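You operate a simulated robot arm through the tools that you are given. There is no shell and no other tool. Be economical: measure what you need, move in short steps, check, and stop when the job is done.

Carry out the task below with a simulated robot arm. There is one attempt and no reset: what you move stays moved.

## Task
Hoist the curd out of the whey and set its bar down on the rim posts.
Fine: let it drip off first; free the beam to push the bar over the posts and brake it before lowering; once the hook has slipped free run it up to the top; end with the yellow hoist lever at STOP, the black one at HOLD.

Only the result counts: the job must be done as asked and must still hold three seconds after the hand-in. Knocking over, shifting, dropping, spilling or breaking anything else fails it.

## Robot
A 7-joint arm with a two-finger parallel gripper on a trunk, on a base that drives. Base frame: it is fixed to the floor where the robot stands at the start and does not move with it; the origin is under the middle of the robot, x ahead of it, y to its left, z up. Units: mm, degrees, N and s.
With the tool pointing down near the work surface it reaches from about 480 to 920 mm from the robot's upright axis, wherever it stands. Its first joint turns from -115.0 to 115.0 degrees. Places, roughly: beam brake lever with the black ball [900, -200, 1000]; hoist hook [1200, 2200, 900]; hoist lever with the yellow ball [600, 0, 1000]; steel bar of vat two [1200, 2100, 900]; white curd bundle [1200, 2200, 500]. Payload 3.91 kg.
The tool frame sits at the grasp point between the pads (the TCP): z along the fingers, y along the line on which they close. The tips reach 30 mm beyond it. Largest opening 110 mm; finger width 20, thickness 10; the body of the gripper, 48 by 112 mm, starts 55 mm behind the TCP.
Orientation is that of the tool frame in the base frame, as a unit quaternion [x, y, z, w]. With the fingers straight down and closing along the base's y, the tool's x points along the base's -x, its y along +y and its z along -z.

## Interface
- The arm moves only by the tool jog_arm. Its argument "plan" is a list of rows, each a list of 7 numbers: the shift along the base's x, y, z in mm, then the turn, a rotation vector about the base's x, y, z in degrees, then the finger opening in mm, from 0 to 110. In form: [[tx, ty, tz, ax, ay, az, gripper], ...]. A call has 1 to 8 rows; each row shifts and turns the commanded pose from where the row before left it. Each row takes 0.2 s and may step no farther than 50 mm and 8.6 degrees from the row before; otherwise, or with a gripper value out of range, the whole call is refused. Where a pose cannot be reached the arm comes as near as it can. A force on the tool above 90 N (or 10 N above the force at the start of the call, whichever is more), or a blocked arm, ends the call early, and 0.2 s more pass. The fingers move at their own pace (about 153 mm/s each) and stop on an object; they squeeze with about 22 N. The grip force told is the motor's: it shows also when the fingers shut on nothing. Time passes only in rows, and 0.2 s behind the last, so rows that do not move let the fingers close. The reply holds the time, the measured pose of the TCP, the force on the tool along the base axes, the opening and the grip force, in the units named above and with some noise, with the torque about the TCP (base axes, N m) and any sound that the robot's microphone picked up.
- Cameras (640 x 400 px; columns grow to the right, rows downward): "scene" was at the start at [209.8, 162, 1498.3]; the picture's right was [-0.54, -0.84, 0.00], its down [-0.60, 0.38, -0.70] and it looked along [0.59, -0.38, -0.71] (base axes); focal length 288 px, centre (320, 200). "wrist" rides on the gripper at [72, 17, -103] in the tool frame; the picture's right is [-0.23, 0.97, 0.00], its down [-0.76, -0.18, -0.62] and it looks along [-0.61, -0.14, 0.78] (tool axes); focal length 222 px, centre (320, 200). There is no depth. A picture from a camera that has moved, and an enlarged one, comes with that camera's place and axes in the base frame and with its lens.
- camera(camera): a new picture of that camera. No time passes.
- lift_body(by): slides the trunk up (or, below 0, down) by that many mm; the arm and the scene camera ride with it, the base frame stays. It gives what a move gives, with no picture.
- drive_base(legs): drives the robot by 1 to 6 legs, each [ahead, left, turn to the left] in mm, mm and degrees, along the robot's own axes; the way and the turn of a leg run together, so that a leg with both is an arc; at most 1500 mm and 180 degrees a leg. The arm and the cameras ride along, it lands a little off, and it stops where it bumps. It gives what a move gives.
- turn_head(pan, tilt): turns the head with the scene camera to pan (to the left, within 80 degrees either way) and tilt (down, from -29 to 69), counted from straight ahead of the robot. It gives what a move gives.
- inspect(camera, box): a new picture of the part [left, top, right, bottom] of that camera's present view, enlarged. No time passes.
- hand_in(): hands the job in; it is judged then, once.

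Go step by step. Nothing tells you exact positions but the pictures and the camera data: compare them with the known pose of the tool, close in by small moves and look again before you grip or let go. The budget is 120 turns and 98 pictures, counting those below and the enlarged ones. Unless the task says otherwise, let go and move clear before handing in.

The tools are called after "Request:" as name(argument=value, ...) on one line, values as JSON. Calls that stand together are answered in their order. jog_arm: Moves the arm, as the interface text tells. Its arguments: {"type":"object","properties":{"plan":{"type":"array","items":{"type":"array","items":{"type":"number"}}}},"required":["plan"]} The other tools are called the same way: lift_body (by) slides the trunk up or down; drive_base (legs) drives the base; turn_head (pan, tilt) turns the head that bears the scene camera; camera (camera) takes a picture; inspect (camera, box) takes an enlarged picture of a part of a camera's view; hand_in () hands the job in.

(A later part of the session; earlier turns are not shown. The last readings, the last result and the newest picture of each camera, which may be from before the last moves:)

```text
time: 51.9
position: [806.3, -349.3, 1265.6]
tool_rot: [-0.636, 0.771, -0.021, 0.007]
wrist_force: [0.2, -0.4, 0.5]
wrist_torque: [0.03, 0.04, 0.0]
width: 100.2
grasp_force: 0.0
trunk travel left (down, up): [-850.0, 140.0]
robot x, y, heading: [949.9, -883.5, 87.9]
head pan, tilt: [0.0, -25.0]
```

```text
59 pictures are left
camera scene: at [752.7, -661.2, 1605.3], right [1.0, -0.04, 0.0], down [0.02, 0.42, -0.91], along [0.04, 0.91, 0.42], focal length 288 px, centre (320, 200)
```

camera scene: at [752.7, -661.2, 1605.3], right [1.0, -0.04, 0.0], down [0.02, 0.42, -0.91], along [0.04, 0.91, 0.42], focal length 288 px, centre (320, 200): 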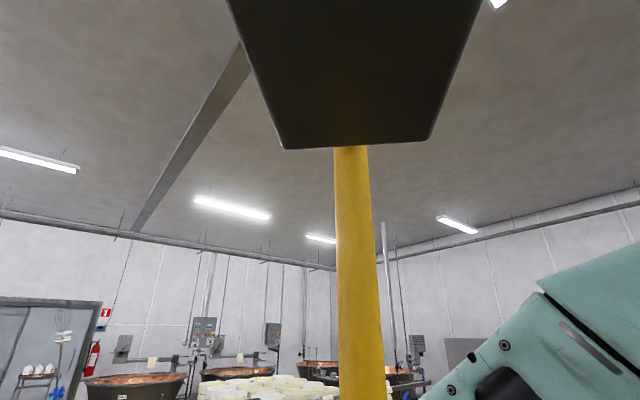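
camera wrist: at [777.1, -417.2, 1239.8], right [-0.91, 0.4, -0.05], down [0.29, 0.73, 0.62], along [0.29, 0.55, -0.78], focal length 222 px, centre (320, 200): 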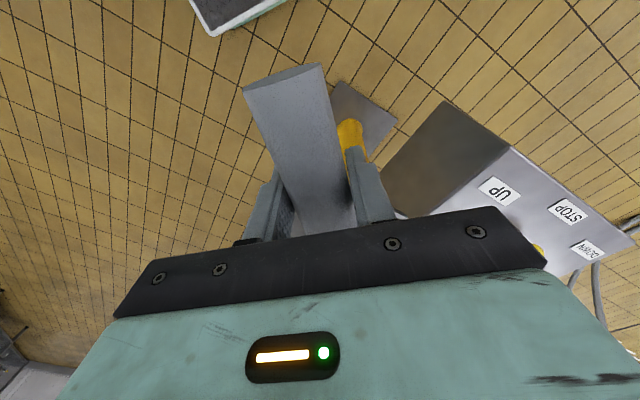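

The lever is fully FREE, so the tiller has too little leverage for the arm's force. I'll push at the bar's own handle end instead, which gives over three times the lever arm; I drive round the console to the near bar end.

Request:
drive_base(legs=[[0, 0, 2], [285, 600, 0], [150, 300, 0], [1150, 0, 0]])

Request:
turn_head(pan=-10, tilt=30)

Request:
camera(camera="scene")

```text
time: 54.8
position: [467.8, -189.6, 1269.2]
tool_rot: [-0.627, 0.779, -0.02, 0.011]
wrist_force: [0.0, 0.5, -1.0]
wrist_torque: [-0.02, -0.03, 0.0]
width: 100.2
grasp_force: 0.1
trunk travel left (down, up): [-850.0, 140.0]
robot x, y, heading: [599.2, -718.2, 86.0]
head pan, tilt: [0.0, -25.0]
stopped in leg 2: the robot was blocked; the commanded pose is now the measured one
```

```text
time: 56.0
position: [468.8, -189.8, 1269.6]
tool_rot: [-0.627, 0.779, -0.019, 0.011]
wrist_force: [0.3, 0.9, 0.8]
wrist_torque: [0.0, 0.0, -0.01]
width: 100.1
grasp_force: 0.0
trunk travel left (down, up): [-850.0, 140.0]
robot x, y, heading: [607.2, -717.9, 86.2]
head pan, tilt: [-10.0, 30.0]
```

```text
58 pictures are left
camera scene: at [422.8, -484.6, 1522.4], right [0.97, -0.24, 0.0], down [-0.12, -0.48, -0.87], along [0.21, 0.85, -0.49], focal length 288 px, centre (320, 200)
```

scene: 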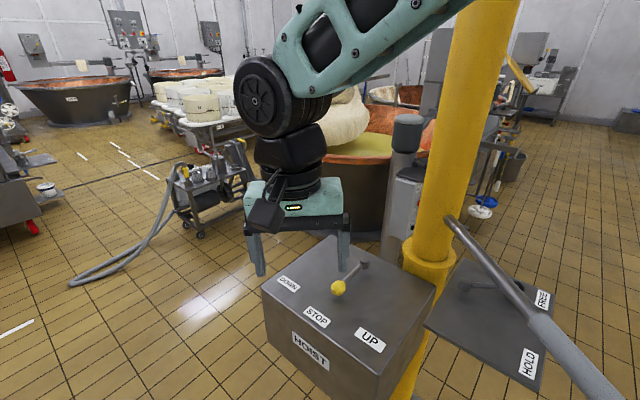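

Blocked again; I suspect the arm's elbow side met the tiller. I look to the right.

Request:
turn_head(pan=-60, tilt=35)

Request:
camera(camera="scene")

Request:
turn_head(pan=75, tilt=45)

Request:
camera(camera="scene")

```text
time: 57.2
position: [469.5, -189.6, 1269.6]
tool_rot: [-0.627, 0.778, -0.019, 0.012]
wrist_force: [-1.1, -0.1, -1.3]
wrist_torque: [0.0, 0.01, 0.01]
width: 100.1
grasp_force: 0.1
trunk travel left (down, up): [-850.0, 140.0]
robot x, y, heading: [604.6, -717.4, 86.4]
head pan, tilt: [-60.0, 35.0]
```

```text
57 pictures are left
camera scene: at [480.6, -533.6, 1514.5], right [0.44, -0.9, -0.01], down [-0.51, -0.25, -0.82], along [0.74, 0.37, -0.57], focal length 288 px, centre (320, 200)
```

scene: 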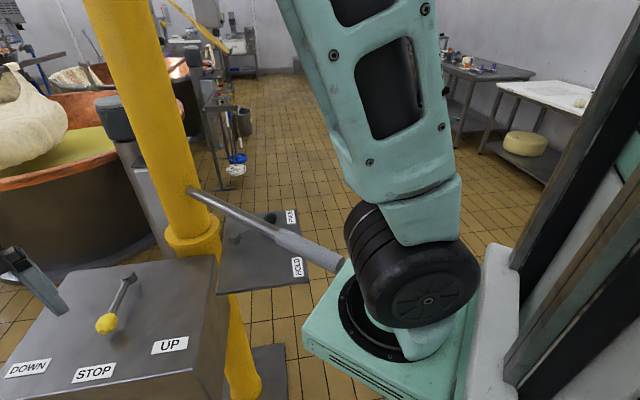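

```text
time: 59.3
position: [470.2, -188.9, 1269.5]
tool_rot: [-0.627, 0.779, -0.019, 0.013]
wrist_force: [-0.1, -0.5, 0.7]
wrist_torque: [0.02, -0.02, -0.01]
width: 100.0
grasp_force: 0.1
trunk travel left (down, up): [-850.0, 140.0]
robot x, y, heading: [602.2, -715.6, 86.4]
head pan, tilt: [75.0, 45.0]
```

```text
56 pictures are left
camera scene: at [325.0, -546.6, 1499.3], right [0.32, 0.95, 0.01], down [0.67, -0.22, -0.71], along [-0.67, 0.23, -0.71], focal length 288 px, centre (320, 200)
```

scene: 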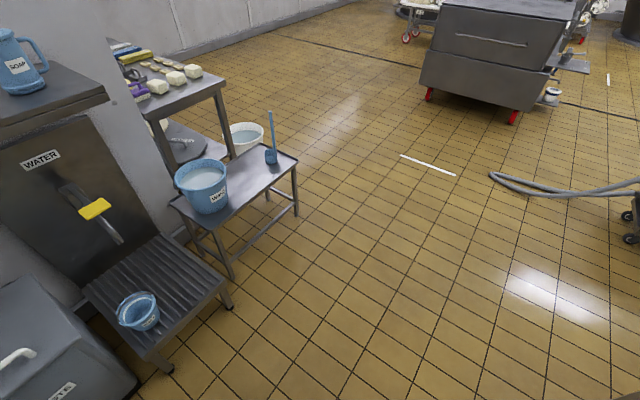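

The arm's shoulder is against the tiller tip (nothing moved). I'll back off, turn to face +x, and return by the known-clear route to the start position, then on to (0, 700).

Request:
drive_base(legs=[[-60, 0, 0], [0, 0, -86.4], [-300, 100, 0], [-310, 110, 0]])

```text
time: 60.0
position: [469.6, -188.6, 1269.4]
tool_rot: [-0.627, 0.779, -0.021, 0.01]
wrist_force: [0.1, -0.3, 0.3]
wrist_torque: [0.01, 0.01, 0.01]
width: 100.0
grasp_force: 0.0
trunk travel left (down, up): [-850.0, 140.0]
robot x, y, heading: [604.5, -723.8, 86.5]
head pan, tilt: [75.0, 45.0]
stopped in leg 1: the robot was blocked; the commanded pose is now the measured one
```

Request:
drive_base(legs=[[0, -60, 0]])

Request:
turn_head(pan=-60, tilt=45)

Request:
camera(camera="scene")

```text
time: 61.0
position: [531.8, -193.6, 1267.9]
tool_rot: [-0.627, 0.779, -0.02, 0.011]
wrist_force: [-0.2, -0.3, 0.0]
wrist_torque: [-0.01, -0.02, -0.03]
width: 100.1
grasp_force: 0.1
trunk travel left (down, up): [-850.0, 140.0]
robot x, y, heading: [663.6, -725.0, 86.3]
head pan, tilt: [75.0, 45.0]
```

```text
time: 63.1
position: [530.6, -192.1, 1268.0]
tool_rot: [-0.628, 0.778, -0.021, 0.01]
wrist_force: [0.2, -0.3, 0.1]
wrist_torque: [0.01, 0.0, 0.0]
width: 100.0
grasp_force: 0.1
trunk travel left (down, up): [-850.0, 140.0]
robot x, y, heading: [661.4, -728.0, 86.2]
head pan, tilt: [-60.0, 45.0]
```

```text
55 pictures are left
camera scene: at [536.4, -539.4, 1499.1], right [0.44, -0.9, 0.0], down [-0.63, -0.31, -0.71], along [0.64, 0.32, -0.7], focal length 288 px, centre (320, 200)
```

scene: 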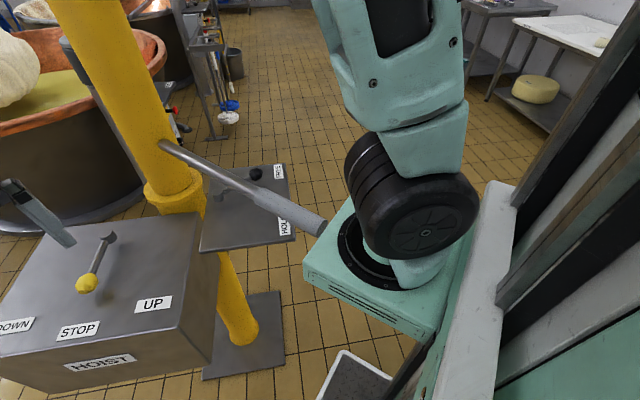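

Request:
drive_base(legs=[[0, -80, 0], [-60, 0, 0]])

```text
time: 64.8
position: [608.6, -251.7, 1266.0]
tool_rot: [-0.627, 0.779, -0.022, 0.007]
wrist_force: [0.3, 0.7, -0.3]
wrist_torque: [0.01, -0.01, -0.02]
width: 100.0
grasp_force: 0.1
trunk travel left (down, up): [-850.0, 140.0]
robot x, y, heading: [735.7, -788.6, 86.2]
head pan, tilt: [-60.0, 45.0]
```

Request:
drive_base(legs=[[0, 0, -86.2], [-200, 150, 0], [-536, 60, 0]])

```text
time: 73.0
position: [523.4, -420.0, 1264.9]
tool_rot: [0.069, 0.997, -0.021, -0.009]
wrist_force: [-0.6, 0.0, -1.6]
wrist_torque: [0.0, 0.02, -0.01]
width: 99.8
grasp_force: 0.0
trunk travel left (down, up): [-850.0, 140.0]
robot x, y, heading: [-1.3, -590.0, 0.6]
head pan, tilt: [-60.0, 45.0]
```

Request:
drive_base(legs=[[0, 1290, 0], [0, 0, 90]])

Request:
turn_head(pan=-15, tilt=25)

Request:
camera(camera="scene")

```text
time: 83.2
position: [-192.4, 1210.0, 1266.4]
tool_rot: [-0.661, 0.75, -0.022, 0.008]
wrist_force: [0.3, -0.3, -0.2]
wrist_torque: [-0.02, 0.03, -0.02]
width: 100.1
grasp_force: 0.1
trunk travel left (down, up): [-850.0, 140.0]
robot x, y, heading: [-15.8, 684.2, 91.6]
head pan, tilt: [-60.0, 45.0]
```

```text
time: 84.3
position: [-192.5, 1209.2, 1264.7]
tool_rot: [-0.661, 0.75, -0.021, 0.008]
wrist_force: [-0.4, -0.4, -0.4]
wrist_torque: [0.01, 0.0, 0.0]
width: 100.1
grasp_force: 0.0
trunk travel left (down, up): [-850.0, 140.0]
robot x, y, heading: [-16.0, 687.5, 91.5]
head pan, tilt: [-15.0, 25.0]
```

```text
54 pictures are left
camera scene: at [-204.1, 913.5, 1529.2], right [0.97, -0.24, 0.0], down [-0.1, -0.41, -0.91], along [0.21, 0.88, -0.42], focal length 288 px, centre (320, 200)
```

scene: 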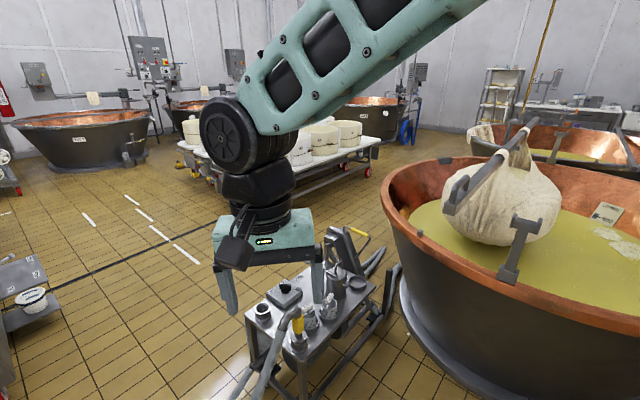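

Clear view of the bar end, post and curd. I drive closer to stand at about (350, 950) so the bar end is within easy reach.

Request:
drive_base(legs=[[0, -360, -1.5], [263, 0, 0]])

Request:
turn_head(pan=-20, tilt=30)

Request:
camera(camera="scene")

```text
time: 88.1
position: [177.5, 1478.0, 1265.1]
tool_rot: [-0.651, 0.759, -0.022, 0.008]
wrist_force: [-0.1, 0.3, 1.1]
wrist_torque: [0.03, -0.03, -0.01]
width: 99.7
grasp_force: 0.1
trunk travel left (down, up): [-850.0, 140.0]
robot x, y, heading: [340.0, 948.5, 90.0]
head pan, tilt: [-15.0, 25.0]
```

```text
time: 88.8
position: [178.0, 1476.8, 1265.2]
tool_rot: [-0.651, 0.758, -0.022, 0.008]
wrist_force: [0.2, -0.1, -0.3]
wrist_torque: [-0.02, -0.01, 0.01]
width: 100.4
grasp_force: 0.0
trunk travel left (down, up): [-850.0, 140.0]
robot x, y, heading: [339.8, 951.7, 89.6]
head pan, tilt: [-20.0, 30.0]
```

```text
53 pictures are left
camera scene: at [165.8, 1178.2, 1521.3], right [0.94, -0.34, 0.0], down [-0.17, -0.47, -0.87], along [0.3, 0.81, -0.5], focal length 288 px, centre (320, 200)
```

scene: 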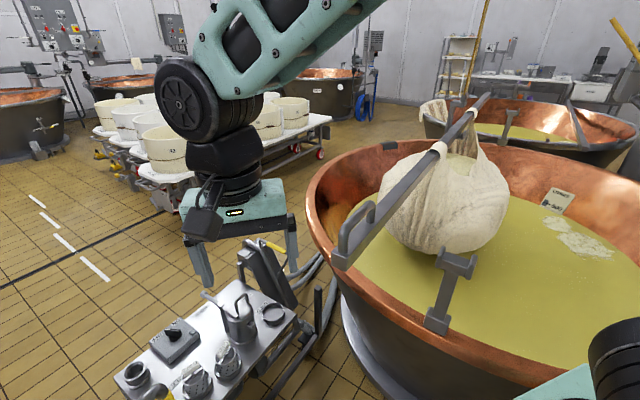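

Request:
inspect(camera="scene", box=[310, 70, 570, 340])

Request:
inspect(camera="scene", box=[420, 80, 560, 180])

```text
1.48 times, centred on (440, 205) of scene
camera zoom: at [165.8, 1178.2, 1521.3], right [0.94, -0.34, 0.0], down [-0.17, -0.47, -0.87], along [0.3, 0.81, -0.5], focal length 426 px, centre (142, 193)
```

zoom: 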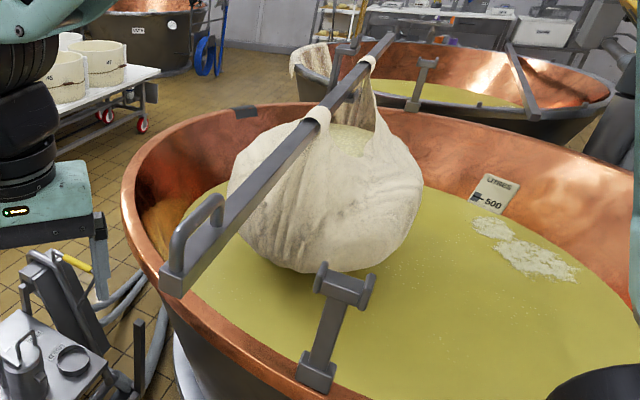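

```text
4.00 times, centred on (490, 130) of scene
camera zoom: at [165.8, 1178.2, 1521.3], right [0.94, -0.34, 0.0], down [-0.17, -0.47, -0.87], along [0.3, 0.81, -0.5], focal length 1150 px, centre (-360, 480)
```

zoom: 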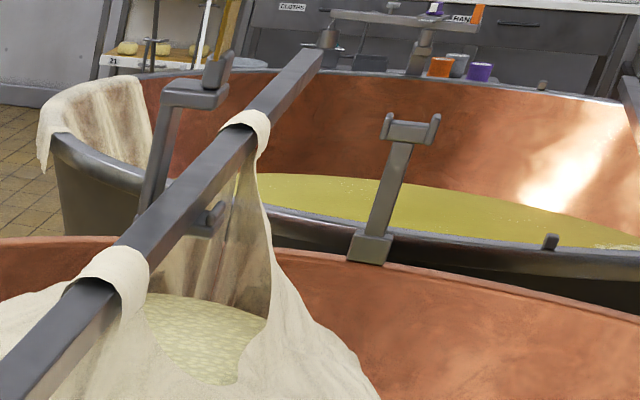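

Both posts are visible: near saddle about (625,1553), far about (2030,2555), top z ≈ 1080, parallel to the bar and ~175 mm sideways. I move the gripper over the bar just inboard of its handle.

Request:
jog_arm(plan=[[0, 0, 35, 1.3, 2.3, -7, 90], [0, 0, 35, 0, 0, -7.5, 90], [38, 22, 0, 0, 0, -7.5, 90], [38, 22, 0, 0, 0, -7.5, 90], [38, 22, 0, 0, 0, -7.5, 90], [38, 22, 0, 0, 0, -7.5, 90], [38, 22, 0, 0, 0, 0, 90], [38, 22, 0, 0, 0, 0, 90]])

Request:
jog_arm(plan=[[36, 22, 0, 0, 0, 0, 90], [36, 22, 0, 0, 0, 0, 90], [36, 22, 0, 0, 0, 0, 90]])

Request:
camera(camera="wrist")

Request:
camera(camera="scene")

```text
time: 90.6
position: [406.2, 1610.9, 1336.2]
tool_rot: [-0.316, 0.949, 0.0, 0.0]
wrist_force: [-0.6, 0.5, 0.1]
wrist_torque: [0.03, -0.01, 0.01]
width: 89.8
grasp_force: 0.0
trunk travel left (down, up): [-850.0, 140.0]
robot x, y, heading: [341.3, 952.1, 90.0]
head pan, tilt: [-20.0, 30.0]
```

```text
time: 91.4
position: [512.8, 1676.1, 1337.1]
tool_rot: [-0.316, 0.949, 0.0, -0.001]
wrist_force: [0.3, -0.1, 0.0]
wrist_torque: [0.07, -0.05, 0.04]
width: 89.8
grasp_force: 0.1
trunk travel left (down, up): [-850.0, 140.0]
robot x, y, heading: [341.0, 948.7, 89.9]
head pan, tilt: [-20.0, 30.0]
```

```text
50 pictures are left
camera wrist: at [444.6, 1646.1, 1438.7], right [-0.4, 0.92, 0.0], down [0.72, 0.32, 0.62], along [0.57, 0.25, -0.78], focal length 222 px, centre (320, 200)
```

wrist: 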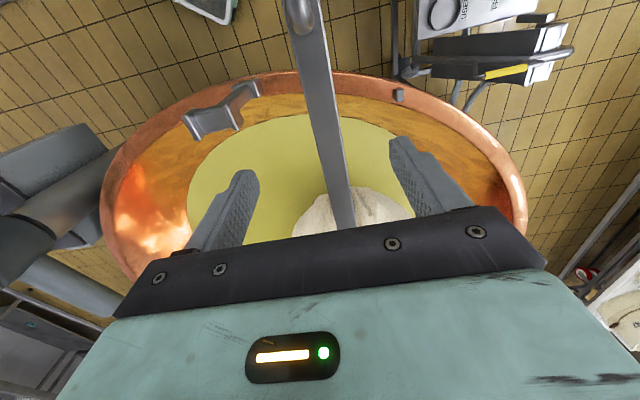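

```text
49 pictures are left
camera scene: at [165.4, 1177.9, 1521.3], right [0.94, -0.34, 0.0], down [-0.17, -0.47, -0.87], along [0.3, 0.81, -0.5], focal length 288 px, centre (320, 200)
```

scene: 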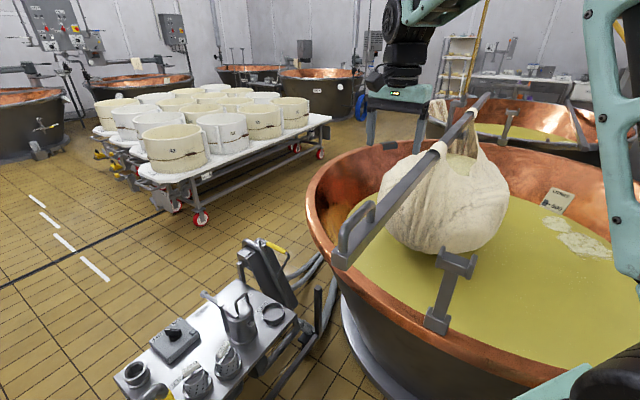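

The bar is centred between the fingers and aligned. I lower onto it and grip.

Request:
jog_arm(plan=[[0, 0, -46, 0, 0, 0, 90], [0, 0, -46, 0, 0, 0, 90], [0, 0, -46, 0, 0, 0, 90], [0, 0, -40, 0, 0, 0, 90], [0, 0, 0, 0, 0, 0, 10], [0, 0, 0, 0, 0, 0, 10], [0, 0, 0, 0, 0, 0, 10]])

Request:
camera(camera="wrist")

Request:
camera(camera="scene")

```text
time: 93.0
position: [512.4, 1676.3, 1157.9]
tool_rot: [-0.316, 0.949, 0.001, 0.0]
wrist_force: [-6.1, 8.6, -2.8]
wrist_torque: [0.75, -0.72, -0.72]
width: 36.0
grasp_force: 45.1
trunk travel left (down, up): [-850.0, 140.0]
robot x, y, heading: [337.9, 949.4, 90.0]
head pan, tilt: [-20.0, 30.0]
```

```text
48 pictures are left
camera wrist: at [444.0, 1647.4, 1260.0], right [-0.4, 0.92, 0.0], down [0.72, 0.31, 0.62], along [0.57, 0.25, -0.78], focal length 222 px, centre (320, 200)
```

wrist: 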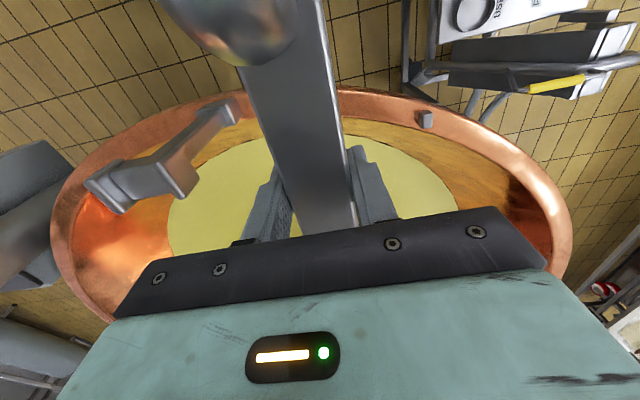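

```text
47 pictures are left
camera scene: at [165.4, 1178.9, 1521.1], right [0.94, -0.34, 0.0], down [-0.17, -0.47, -0.87], along [0.3, 0.81, -0.5], focal length 288 px, centre (320, 200)
```

scene: 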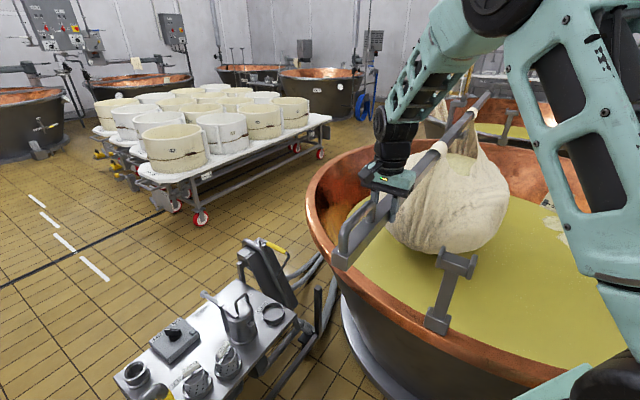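

Gripped at 36 mm width. I pull the bar gently in the beam's clockwise direction.

Request:
jog_arm(plan=[[1, -0.16, 0, 0, 0, 0, 10], [1.5, -0.24, 0, 0, 0, 0, 10], [2, -0.32, 0, 0, 0, 0, 10], [2.5, -0.4, 0, 0, 0, 0, 10], [3, -0.48, 0, 0, 0, 0, 10], [3, -0.48, 0, 0, 0, 0, 10], [3, -0.48, 0, 0, 0, 0, 10], [3, -0.48, 0, 0, 0, 0, 10]])

```text
time: 94.8
position: [530.5, 1673.7, 1157.6]
tool_rot: [-0.316, 0.949, 0.001, -0.001]
wrist_force: [-31.3, -0.1, -0.1]
wrist_torque: [0.06, 0.18, -0.64]
width: 36.0
grasp_force: 44.9
trunk travel left (down, up): [-850.0, 140.0]
robot x, y, heading: [339.3, 953.2, 89.9]
head pan, tilt: [-20.0, 30.0]
```

It moves with about 31 N. Continue.

Request:
jog_arm(plan=[[4, -0.7, 0, 0, 0, 0, 10], [5, -0.8, 0, 0, 0, 0, 10], [5, -0.8, 0, 0, 0, 0, 10], [5, -0.9, 0, 0, 0, 0, 10], [5, -0.9, 0, 0, 0, 0, 10], [5, -0.9, 0, 0, 0, 0, 10], [5, -0.9, 0, 0, 0, 0, 10], [5, -0.9, 0, 0, 0, 0, 10]])

Request:
jog_arm(plan=[[5, -1, 0, 0, 0, 0, 10], [5, -1, 0, 0, 0, 0, 10], [5, -1, 0, 0, 0, 0, 10], [5, -1, 0, 0, 0, 0, 10], [4, -1, 0, 0, 0, 0, 10], [4, -1, 0, 0, 0, 0, 10], [4, -1, 0, 0, 0, 0, 10], [4, -1, 0, 0, 0, 0, 10]])

Request:
camera(camera="wrist")

Request:
inspect(camera="scene", box=[310, 70, 570, 340])

```text
time: 96.6
position: [565.0, 1664.8, 1157.0]
tool_rot: [-0.318, 0.948, -0.001, -0.003]
wrist_force: [-41.2, -6.6, -1.1]
wrist_torque: [-0.39, -0.05, -0.78]
width: 36.1
grasp_force: 44.5
trunk travel left (down, up): [-850.0, 140.0]
robot x, y, heading: [339.6, 948.6, 89.7]
head pan, tilt: [-20.0, 30.0]
```

```text
time: 98.4
position: [600.9, 1658.7, 1156.4]
tool_rot: [-0.318, 0.948, -0.001, -0.002]
wrist_force: [-40.8, -6.4, -1.9]
wrist_torque: [-0.47, 0.19, -0.81]
width: 36.2
grasp_force: 44.9
trunk travel left (down, up): [-850.0, 140.0]
robot x, y, heading: [337.3, 948.6, 89.9]
head pan, tilt: [-20.0, 30.0]
```

```text
46 pictures are left
camera wrist: at [533.3, 1628.0, 1259.4], right [-0.41, 0.91, 0.0], down [0.72, 0.32, 0.62], along [0.57, 0.25, -0.79], focal length 222 px, centre (320, 200)
```

wrist: 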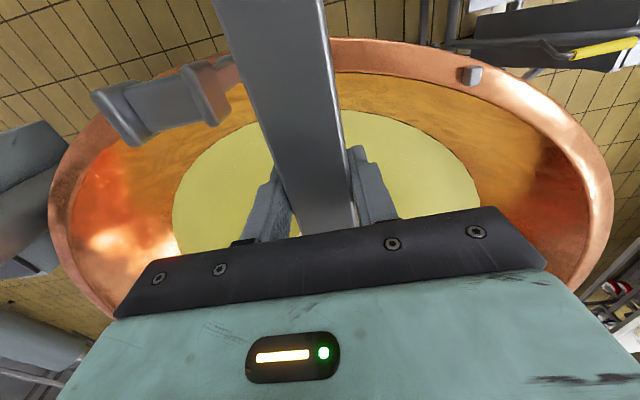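

```text
1.48 times, centred on (440, 205) of scene
camera zoom: at [163.2, 1177.9, 1521.0], right [0.94, -0.34, 0.0], down [-0.17, -0.47, -0.87], along [0.3, 0.81, -0.5], focal length 426 px, centre (142, 193)
```

zoom: 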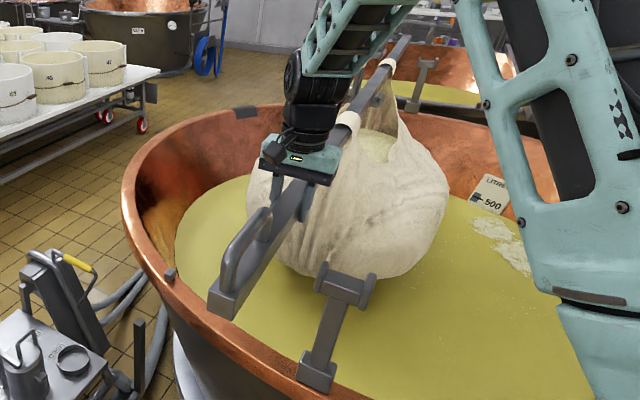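

Works well: bar moved 89 mm, the saddle is still ~110 mm sideways. Continue pulling.

Request:
jog_arm(plan=[[4, -0.8, 0, 0, 0, 0, 10], [5, -1, 0, 0, 0, 0, 10], [6, -1.2, 0, 0, 0, 0, 10], [6, -1.2, 0, 0, 0, 0, 10], [6, -1.2, 0, 0, 0, 0, 10], [6, -1.2, 0, 0, 0, 0, 10], [6, -1.2, 0, 0, 0, 0, 10], [6, -1.2, 0, 0, 0, 0, 10]])

Request:
jog_arm(plan=[[6, -1.3, 0, 0, 0, 0, 10], [6, -1.3, 0, 0, 0, 0, 10], [6, -1.3, 0, 0, 0, 0, 10], [6, -1.3, 0, 0, 0, 0, 10], [5, -1.1, 0, 0, 0, 0, 10], [4, -0.9, 0, 0, 0, 0, 10], [3, -0.7, 0, 0, 0, 0, 10], [2, -0.5, 0, 0, 0, 0, 10]])

Request:
camera(camera="wrist")

Request:
inspect(camera="scene", box=[310, 70, 570, 340])

```text
time: 100.2
position: [647.7, 1648.5, 1157.6]
tool_rot: [-0.318, 0.948, 0.0, -0.003]
wrist_force: [-39.4, -7.5, 2.1]
wrist_torque: [-0.08, 0.26, -0.82]
width: 35.9
grasp_force: 44.9
trunk travel left (down, up): [-850.0, 140.0]
robot x, y, heading: [340.1, 953.7, 90.0]
head pan, tilt: [-20.0, 30.0]
```

```text
time: 102.0
position: [685.3, 1640.1, 1157.5]
tool_rot: [-0.317, 0.948, 0.0, -0.003]
wrist_force: [-40.3, -6.5, 1.2]
wrist_torque: [-0.27, 0.33, -0.77]
width: 36.2
grasp_force: 44.8
trunk travel left (down, up): [-850.0, 140.0]
robot x, y, heading: [342.5, 951.3, 90.3]
head pan, tilt: [-20.0, 30.0]
```

```text
44 pictures are left
camera wrist: at [617.6, 1610.8, 1260.1], right [-0.4, 0.91, 0.0], down [0.72, 0.32, 0.62], along [0.57, 0.25, -0.79], focal length 222 px, centre (320, 200)
```

wrist: 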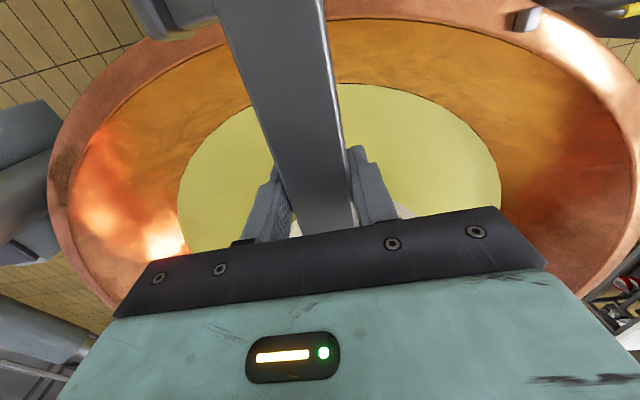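

```text
1.48 times, centred on (440, 205) of scene
camera zoom: at [163.2, 1177.8, 1521.0], right [0.94, -0.34, 0.0], down [-0.17, -0.47, -0.87], along [0.3, 0.81, -0.5], focal length 426 px, centre (142, 193)
```

zoom: 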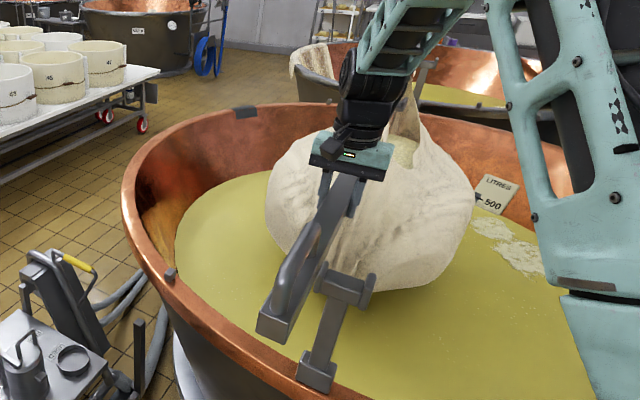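

About 55 mm remain. I move 35 mm more and look again.

Request:
jog_arm(plan=[[4, -0.9, 0, 0, 0, 0, 10], [5, -1.1, 0, 0, 0, 0, 10], [6, -1.3, 0, 0, 0, 0, 10], [6, -1.3, 0, 0, 0, 0, 10], [5, -1.1, 0, 0, 0, 0, 10], [4, -0.9, 0, 0, 0, 0, 10], [3, -0.7, 0, 0, 0, 0, 10], [1, -0.2, 0, 0, 0, 0, 10]])

Request:
inspect(camera="scene", box=[380, 180, 510, 300])

Request:
camera(camera="wrist")

```text
time: 103.8
position: [718.8, 1632.5, 1159.3]
tool_rot: [-0.317, 0.948, 0.0, -0.001]
wrist_force: [-38.1, -3.8, 6.5]
wrist_torque: [0.17, -0.16, -0.75]
width: 36.2
grasp_force: 44.9
trunk travel left (down, up): [-850.0, 140.0]
robot x, y, heading: [342.5, 953.2, 89.8]
head pan, tilt: [-20.0, 30.0]
```

```text
3.33 times, centred on (445, 240) of scene
camera zoom: at [163.2, 1177.7, 1521.1], right [0.94, -0.34, 0.0], down [-0.17, -0.47, -0.87], along [0.3, 0.81, -0.5], focal length 959 px, centre (-97, 67)
```

zoom: 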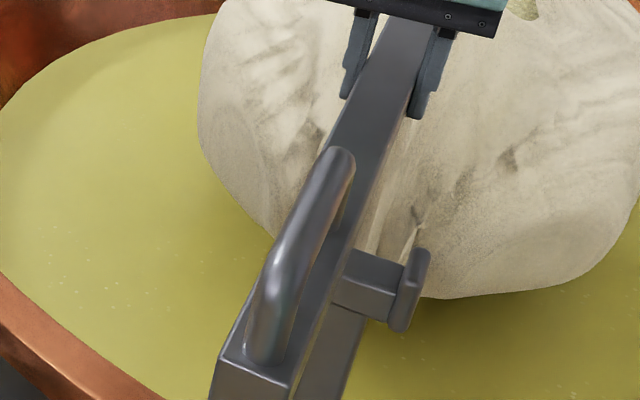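

```text
41 pictures are left
camera wrist: at [652.4, 1603.3, 1261.2], right [-0.4, 0.91, 0.0], down [0.72, 0.32, 0.62], along [0.57, 0.25, -0.78], focal length 222 px, centre (320, 200)
```

wrist: 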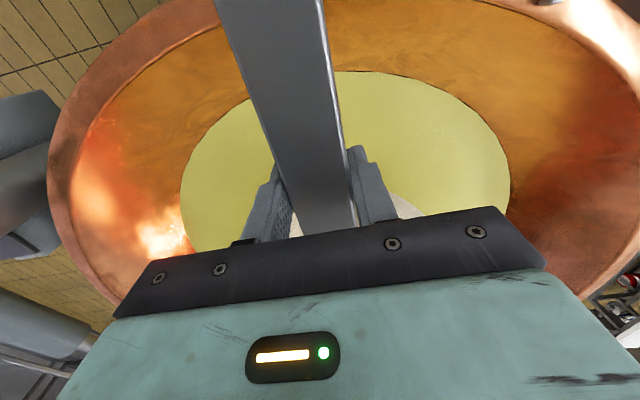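

Near saddle needs about 23 mm more sideways. I check the far end's alignment too.

Request:
inspect(camera="scene", box=[430, 70, 570, 170])

```text
4.00 times, centred on (500, 120) of scene
camera zoom: at [163.2, 1177.7, 1521.1], right [0.94, -0.34, 0.0], down [-0.17, -0.47, -0.87], along [0.3, 0.81, -0.5], focal length 1150 px, centre (-400, 520)
```

zoom: 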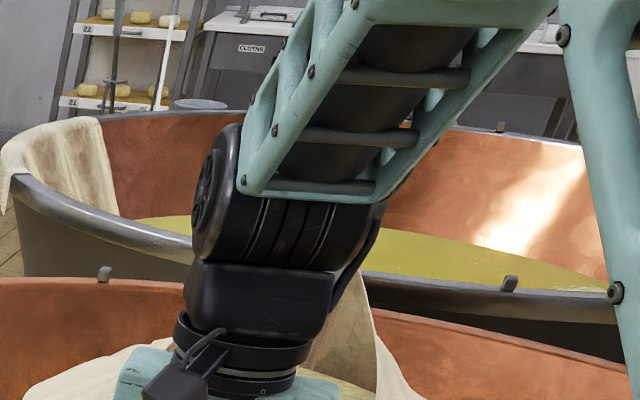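

Request:
jog_arm(plan=[[4, -0.9, 0, 0, 0, 0, 10], [5, -1.2, 0, 0, 0, 0, 10], [5, -1.2, 0, 0, 0, 0, 10], [5, -1.2, 0, 0, 0, 0, 10], [5, -1.2, 0, 0, 0, 0, 10], [3, -0.7, 0, 0, 0, 0, 10], [2, -0.5, 0, 0, 0, 0, 10], [0, 0, 0, 0, 0, 0, 10]])

Request:
inspect(camera="scene", box=[380, 180, 510, 300])

```text
time: 105.6
position: [747.3, 1627.4, 1157.6]
tool_rot: [-0.317, 0.948, -0.001, -0.004]
wrist_force: [-42.8, -5.4, -4.2]
wrist_torque: [-0.3, 0.23, -0.75]
width: 36.2
grasp_force: 45.2
trunk travel left (down, up): [-850.0, 140.0]
robot x, y, heading: [339.5, 949.6, 90.1]
head pan, tilt: [-20.0, 30.0]
```

```text
3.33 times, centred on (445, 240) of scene
camera zoom: at [163.1, 1178.1, 1520.9], right [0.94, -0.34, 0.0], down [-0.17, -0.47, -0.87], along [0.3, 0.81, -0.5], focal length 959 px, centre (-97, 67)
```

zoom: 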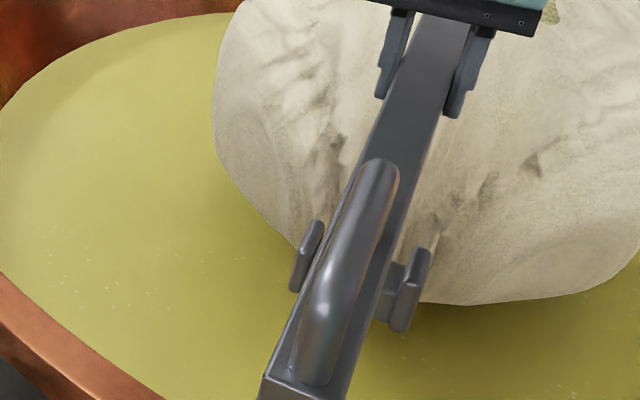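

The near end sits visually between the prongs. I release, rise clear, and check both ends.

Request:
jog_arm(plan=[[0, 0, 0, 0, 0, 0, 40], [0, 0, 0, 0, 0, 0, 70], [0, 0, 0, 0, 0, 0, 90], [0, 0, 45, 0, 0, 0, 90], [0, 0, 45, 0, 0, 0, 90], [0, 0, 45, 0, 0, 0, 90], [0, 0, 45, 0, 0, 0, 90], [0, 0, 30, 0, 0, 0, 90]])

Request:
inspect(camera="scene", box=[380, 80, 570, 300])

Request:
camera(camera="wrist")

```text
time: 107.4
position: [755.5, 1626.5, 1368.2]
tool_rot: [-0.315, 0.949, -0.001, -0.001]
wrist_force: [0.5, 0.0, 0.0]
wrist_torque: [-0.02, 0.02, 0.0]
width: 89.8
grasp_force: 0.0
trunk travel left (down, up): [-850.0, 140.0]
robot x, y, heading: [341.5, 948.0, 90.0]
head pan, tilt: [-20.0, 30.0]
```

```text
1.82 times, centred on (475, 190) of scene
camera zoom: at [165.9, 1178.3, 1521.3], right [0.94, -0.34, 0.0], down [-0.17, -0.47, -0.87], along [0.3, 0.81, -0.5], focal length 523 px, centre (38, 218)
```

zoom: 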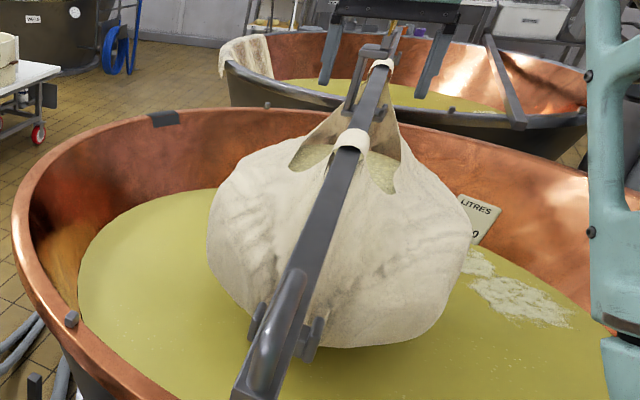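

```text
37 pictures are left
camera wrist: at [686.7, 1595.0, 1470.5], right [-0.4, 0.92, 0.0], down [0.72, 0.31, 0.62], along [0.57, 0.25, -0.78], focal length 222 px, centre (320, 200)
```

wrist: 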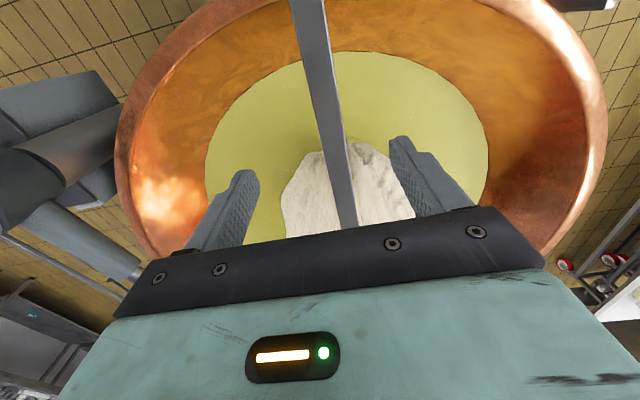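

Request:
jog_arm(plan=[[-45, -15, 10, 0, 0, 0, 90], [-45, -15, 10, 0, 0, 0, 90], [-45, -15, 10, 0, 0, 0, 90], [-45, -15, 10, 0, 0, 0, 90], [-45, -15, 10, 0, 0, 0, 90], [-45, -15, 0, 0, 0, 0, 90], [-45, -15, 0, 0, 0, 0, 90]])

Request:
inspect(camera="scene", box=[440, 80, 560, 160])

Request:
inspect(camera="scene", box=[380, 200, 510, 310])

```text
time: 109.0
position: [437.6, 1521.4, 1417.0]
tool_rot: [-0.314, 0.949, 0.001, -0.001]
wrist_force: [-0.3, 1.4, 0.6]
wrist_torque: [0.0, 0.04, 0.01]
width: 90.0
grasp_force: 0.1
trunk travel left (down, up): [-850.0, 140.0]
robot x, y, heading: [341.2, 946.9, 89.4]
head pan, tilt: [-20.0, 30.0]
```

```text
5.00 times, centred on (500, 120) of scene
camera zoom: at [166.4, 1178.5, 1521.3], right [0.94, -0.34, 0.0], down [-0.17, -0.47, -0.87], along [0.3, 0.81, -0.5], focal length 1438 px, centre (-580, 600)
```

zoom: 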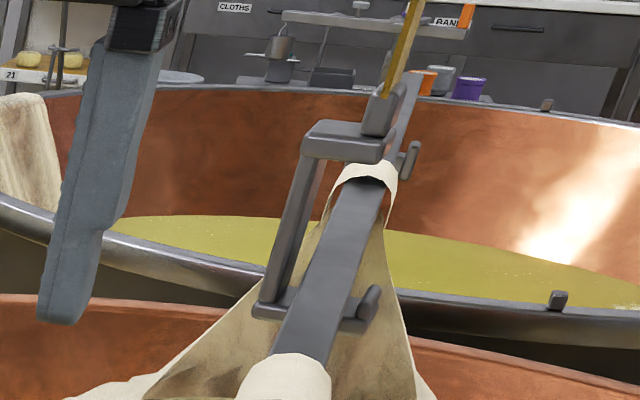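

```text
3.64 times, centred on (445, 255) of scene
camera zoom: at [166.4, 1178.5, 1521.3], right [0.94, -0.34, 0.0], down [-0.17, -0.47, -0.87], along [0.3, 0.81, -0.5], focal length 1046 px, centre (-134, 0)
```

zoom: 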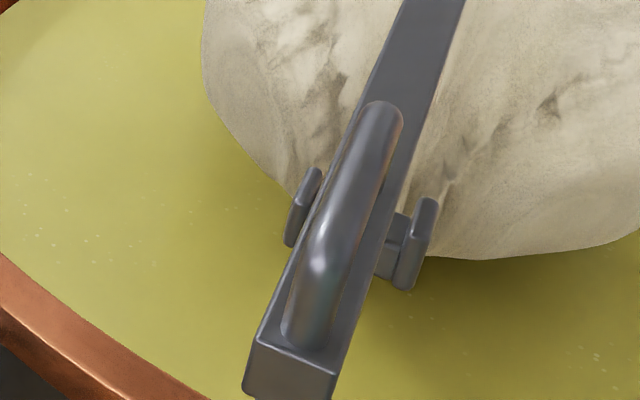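

Both ends look close to aligned. I zoom more on the far saddle for the exact offset.

Request:
inspect(camera="scene", box=[494, 88, 534, 118])

```text
13.33 times, centred on (514, 103) of scene
camera zoom: at [166.4, 1178.5, 1521.3], right [0.94, -0.34, 0.0], down [-0.17, -0.47, -0.87], along [0.3, 0.81, -0.5], focal length 3834 px, centre (-2267, 1493)
```

zoom: 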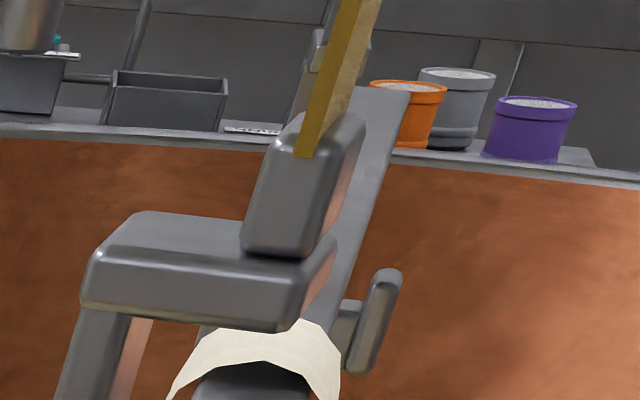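

The bar sits centred over both saddles (within about 3 mm). Now I drive back round the console to a stand at about (300, -585), from where both brake and hoist levers are reachable.

Request:
drive_base(legs=[[-260, 0, 0], [0, 345, 0], [0, 0, -89.6], [0, -1275, 0], [290, 0, 0]])

Request:
turn_head(pan=25, tilt=35)

Request:
camera(camera="scene")

```text
time: 124.0
position: [918.5, -632.1, 1418.1]
tool_rot: [0.428, 0.904, 0.001, -0.001]
wrist_force: [0.4, -1.2, -0.5]
wrist_torque: [0.01, 0.01, -0.01]
width: 89.9
grasp_force: 0.0
trunk travel left (down, up): [-850.0, 140.0]
robot x, y, heading: [342.6, -559.0, 2.5]
head pan, tilt: [-20.0, 30.0]
```

```text
time: 125.1
position: [916.2, -630.3, 1417.2]
tool_rot: [0.428, 0.904, 0.0, -0.001]
wrist_force: [-0.4, 0.1, 0.3]
wrist_torque: [0.02, -0.03, -0.02]
width: 90.0
grasp_force: 0.0
trunk travel left (down, up): [-850.0, 140.0]
robot x, y, heading: [339.7, -560.2, 2.6]
head pan, tilt: [25.0, 35.0]
```

```text
33 pictures are left
camera scene: at [552.6, -307.1, 1513.5], right [0.46, -0.89, 0.0], down [-0.51, -0.26, -0.82], along [0.73, 0.38, -0.57], focal length 288 px, centre (320, 200)
```

scene: 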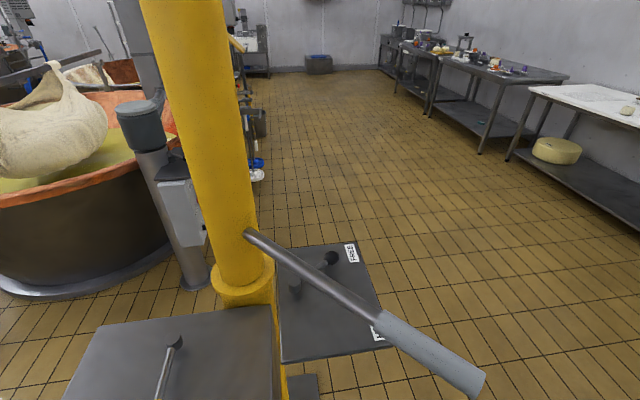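

The beam has turned about 3.5° and everything's in view. I bring the tool above the brake ball at FREE, (1016, -99).

Request:
jog_arm(plan=[[9, 48, -8, 0, 0, 3.8, 80], [9, 48, -8, 0, 0, 3.8, 80], [9, 48, -8, 0, 0, 3.8, 80], [9, 48, -8, 0, 0, 3.8, 80], [9, 48, -8, 0, 0, 3.8, 80], [9, 48, -8, 0, 0, 3.8, 80], [9, 48, -8, 0, 0, 3.8, 80], [9, 48, -8, 0, 0, 3.8, 80]])

Request:
jog_arm(plan=[[9, 45, -18, 0, 0, 0, 70], [9, 45, -18, 0, 0, 0, 70], [8, 45, -18, 0, 0, 0, 70], [0, 10, -45, 0, 0, 0, 70], [0, 0, -45, 0, 0, 0, 70], [0, 0, -45, 0, 0, 0, 70], [0, 0, -45, 0, 0, 0, 70]])

Request:
camera(camera="wrist")

Request:
camera(camera="scene")

```text
time: 126.9
position: [990.0, -246.9, 1353.7]
tool_rot: [0.176, 0.984, 0.001, -0.001]
wrist_force: [-0.2, -1.3, 0.2]
wrist_torque: [0.01, 0.01, 0.0]
width: 80.0
grasp_force: 0.1
trunk travel left (down, up): [-850.0, 140.0]
robot x, y, heading: [343.9, -557.4, 2.3]
head pan, tilt: [25.0, 35.0]
```

```text
time: 128.5
position: [998.1, -126.6, 1110.3]
tool_rot: [0.176, 0.984, 0.001, -0.001]
wrist_force: [-0.2, 0.6, 0.2]
wrist_torque: [-0.03, -0.03, 0.01]
width: 70.0
grasp_force: 0.0
out of reach, approached as far as the arm can: row 3
trunk travel left (down, up): [-850.0, 140.0]
robot x, y, heading: [338.7, -558.7, 2.3]
head pan, tilt: [25.0, 35.0]
```

```text
32 pictures are left
camera wrist: at [936.4, -85.8, 1213.0], right [0.55, 0.83, 0.0], down [0.65, -0.43, 0.62], along [0.52, -0.34, -0.78], focal length 222 px, centre (320, 200)
```

wrist: 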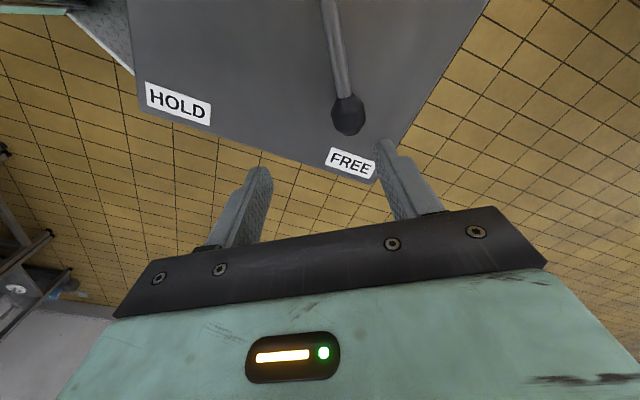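

```text
31 pictures are left
camera scene: at [552.3, -307.1, 1513.6], right [0.46, -0.89, 0.0], down [-0.51, -0.26, -0.82], along [0.73, 0.38, -0.57], focal length 288 px, centre (320, 200)
```

scene: 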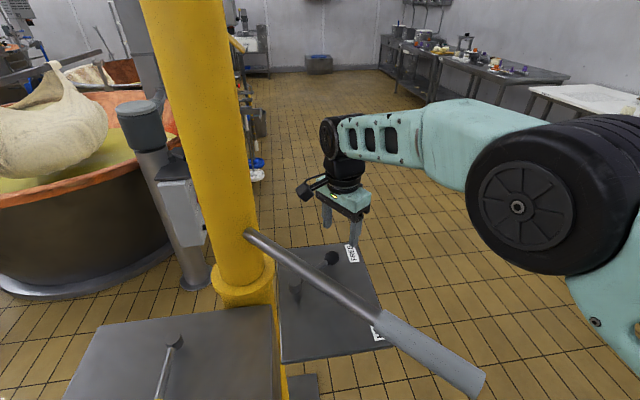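

Near the reach limit, so I drive the base 50 mm ahead and re-aim.

Request:
drive_base(legs=[[50, 10, 0]])

```text
time: 129.4
position: [1046.7, -114.5, 1111.0]
tool_rot: [0.175, 0.985, 0.0, -0.001]
wrist_force: [-1.0, -0.4, 0.6]
wrist_torque: [0.02, -0.01, 0.01]
width: 70.3
grasp_force: 0.1
trunk travel left (down, up): [-850.0, 140.0]
robot x, y, heading: [388.3, -544.2, 2.6]
head pan, tilt: [25.0, 35.0]
```

Request:
jog_arm(plan=[[-16, 6, -20, 0, 0, 0, 75], [-16, 6, -20, 0, 0, 0, 75], [0, 0, -35, 0, 0, 0, 75], [0, 0, -33, 0, 0, 0, 70]])

Request:
camera(camera="wrist")

```text
time: 130.4
position: [1015.0, -100.0, 1004.6]
tool_rot: [0.176, 0.984, 0.0, 0.001]
wrist_force: [-0.1, 0.0, 0.7]
wrist_torque: [0.05, -0.01, 0.03]
width: 70.1
grasp_force: 0.0
trunk travel left (down, up): [-850.0, 140.0]
robot x, y, heading: [391.0, -547.3, 2.5]
head pan, tilt: [25.0, 35.0]
```

```text
30 pictures are left
camera wrist: at [952.5, -59.5, 1106.5], right [0.55, 0.84, 0.0], down [0.65, -0.43, 0.62], along [0.52, -0.34, -0.78], focal length 222 px, centre (320, 200)
```

wrist: 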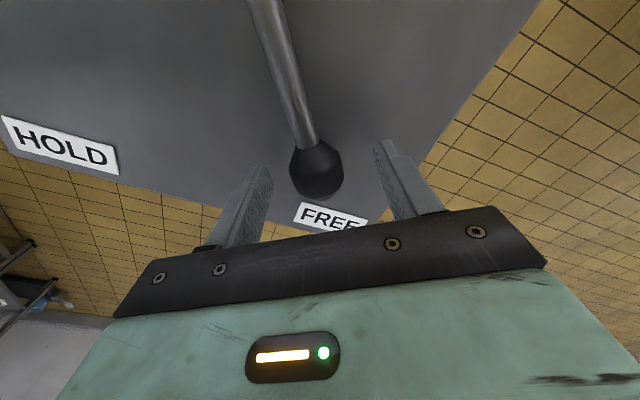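

The ball is framed. To keep clear of the tiller at HOLD, I'll push with closed fingers from behind the ball: lift, close, step to its far side, and lower.

Request:
jog_arm(plan=[[0, 0, 30, 0, 0, 0, 70], [0, 0, 30, 0, 0, 7, 30], [3, 18, 0, 0, 0, 7, 0], [3, 19, 0, 0, 0, 0, 0], [0, 0, 0, 0, 0, 0, 0], [0, 0, -30, 0, 0, 0, 0], [0, 0, -30, 0, 0, 0, 0]])

Request:
camera(camera="wrist")

```text
time: 132.0
position: [1022.9, -63.3, 1003.5]
tool_rot: [0.054, 0.999, 0.001, -0.001]
wrist_force: [0.1, -0.6, 0.3]
wrist_torque: [0.05, -0.01, 0.02]
width: 0.1
grasp_force: 22.4
trunk travel left (down, up): [-850.0, 140.0]
robot x, y, heading: [388.9, -547.9, 2.5]
head pan, tilt: [25.0, 35.0]
```

```text
29 pictures are left
camera wrist: at [951.9, -39.3, 1106.7], right [0.33, 0.94, 0.0], down [0.74, -0.26, 0.62], along [0.59, -0.21, -0.78], focal length 222 px, centre (320, 200)
```

wrist: 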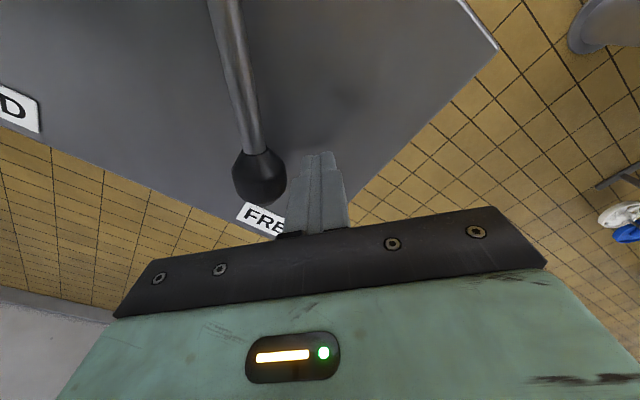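

The closed fingers are behind the ball. I push it round to HOLD in two strokes.

Request:
jog_arm(plan=[[-1.3, -15.7, 0, 0, 0, -7.4, 0], [-3.3, -15.4, 0, 0, 0, -7.4, 0], [-5.3, -14.9, 0, 0, 0, -7.4, 0], [-7.1, -14, 0, 0, 0, -7.4, 0], [-8.9, -13, 0, 0, 0, -7.4, 0], [-10.4, -11.8, 0, 0, 0, -7.4, 0], [-11.9, -10.3, 0, 0, 0, -7.4, 0]])

Request:
camera(camera="scene")

```text
time: 133.6
position: [973.6, -159.5, 1002.2]
tool_rot: [0.486, 0.874, 0.001, -0.001]
wrist_force: [1.0, 0.4, 0.2]
wrist_torque: [-0.02, -0.03, -0.03]
width: 0.0
grasp_force: 22.1
trunk travel left (down, up): [-850.0, 140.0]
robot x, y, heading: [391.2, -546.1, 2.5]
head pan, tilt: [25.0, 35.0]
```

```text
28 pictures are left
camera scene: at [601.8, -294.5, 1513.5], right [0.46, -0.89, 0.0], down [-0.51, -0.26, -0.82], along [0.73, 0.38, -0.57], focal length 288 px, centre (320, 200)
```

scene: 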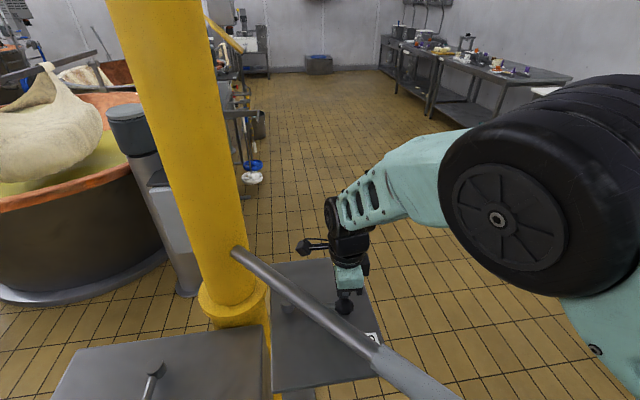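

Request:
jog_arm(plan=[[-13.2, -8.7, 0, 0, 0, -7.4, 0], [-14.1, -6.9, 0, 0, 0, -7.4, 0], [-12, -4, 0, 0, 0, -6, 0]])

Request:
camera(camera="wrist")

Request:
inspect(camera="scene", box=[250, 230, 430, 380])

```text
time: 134.4
position: [934.5, -178.2, 1002.6]
tool_rot: [0.636, 0.772, 0.001, 0.0]
wrist_force: [-0.1, -0.8, 0.2]
wrist_torque: [0.01, 0.01, 0.0]
width: 0.0
grasp_force: 22.0
trunk travel left (down, up): [-850.0, 140.0]
robot x, y, heading: [391.5, -546.8, 2.2]
head pan, tilt: [25.0, 35.0]
```

```text
27 pictures are left
camera wrist: at [936.7, -105.1, 1104.7], right [1.0, -0.04, 0.0], down [-0.03, -0.78, 0.62], along [-0.02, -0.62, -0.78], focal length 222 px, centre (320, 200)
```

wrist: 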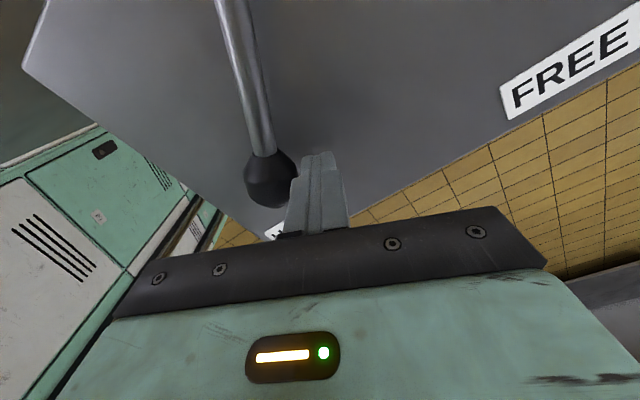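

```text
2.67 times, centred on (340, 305) of scene
camera zoom: at [601.8, -294.5, 1513.4], right [0.46, -0.89, 0.0], down [-0.51, -0.26, -0.82], along [0.73, 0.38, -0.57], focal length 767 px, centre (267, -80)
```

zoom: 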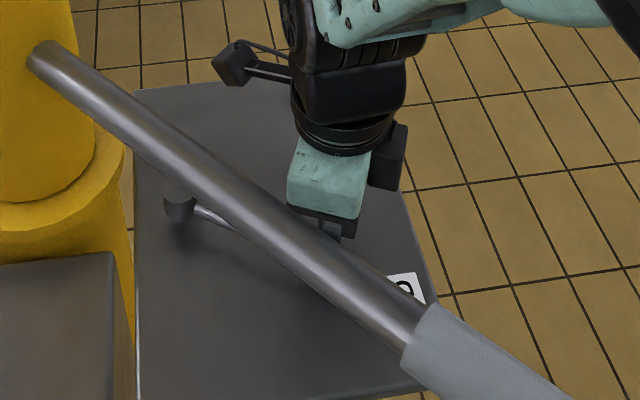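

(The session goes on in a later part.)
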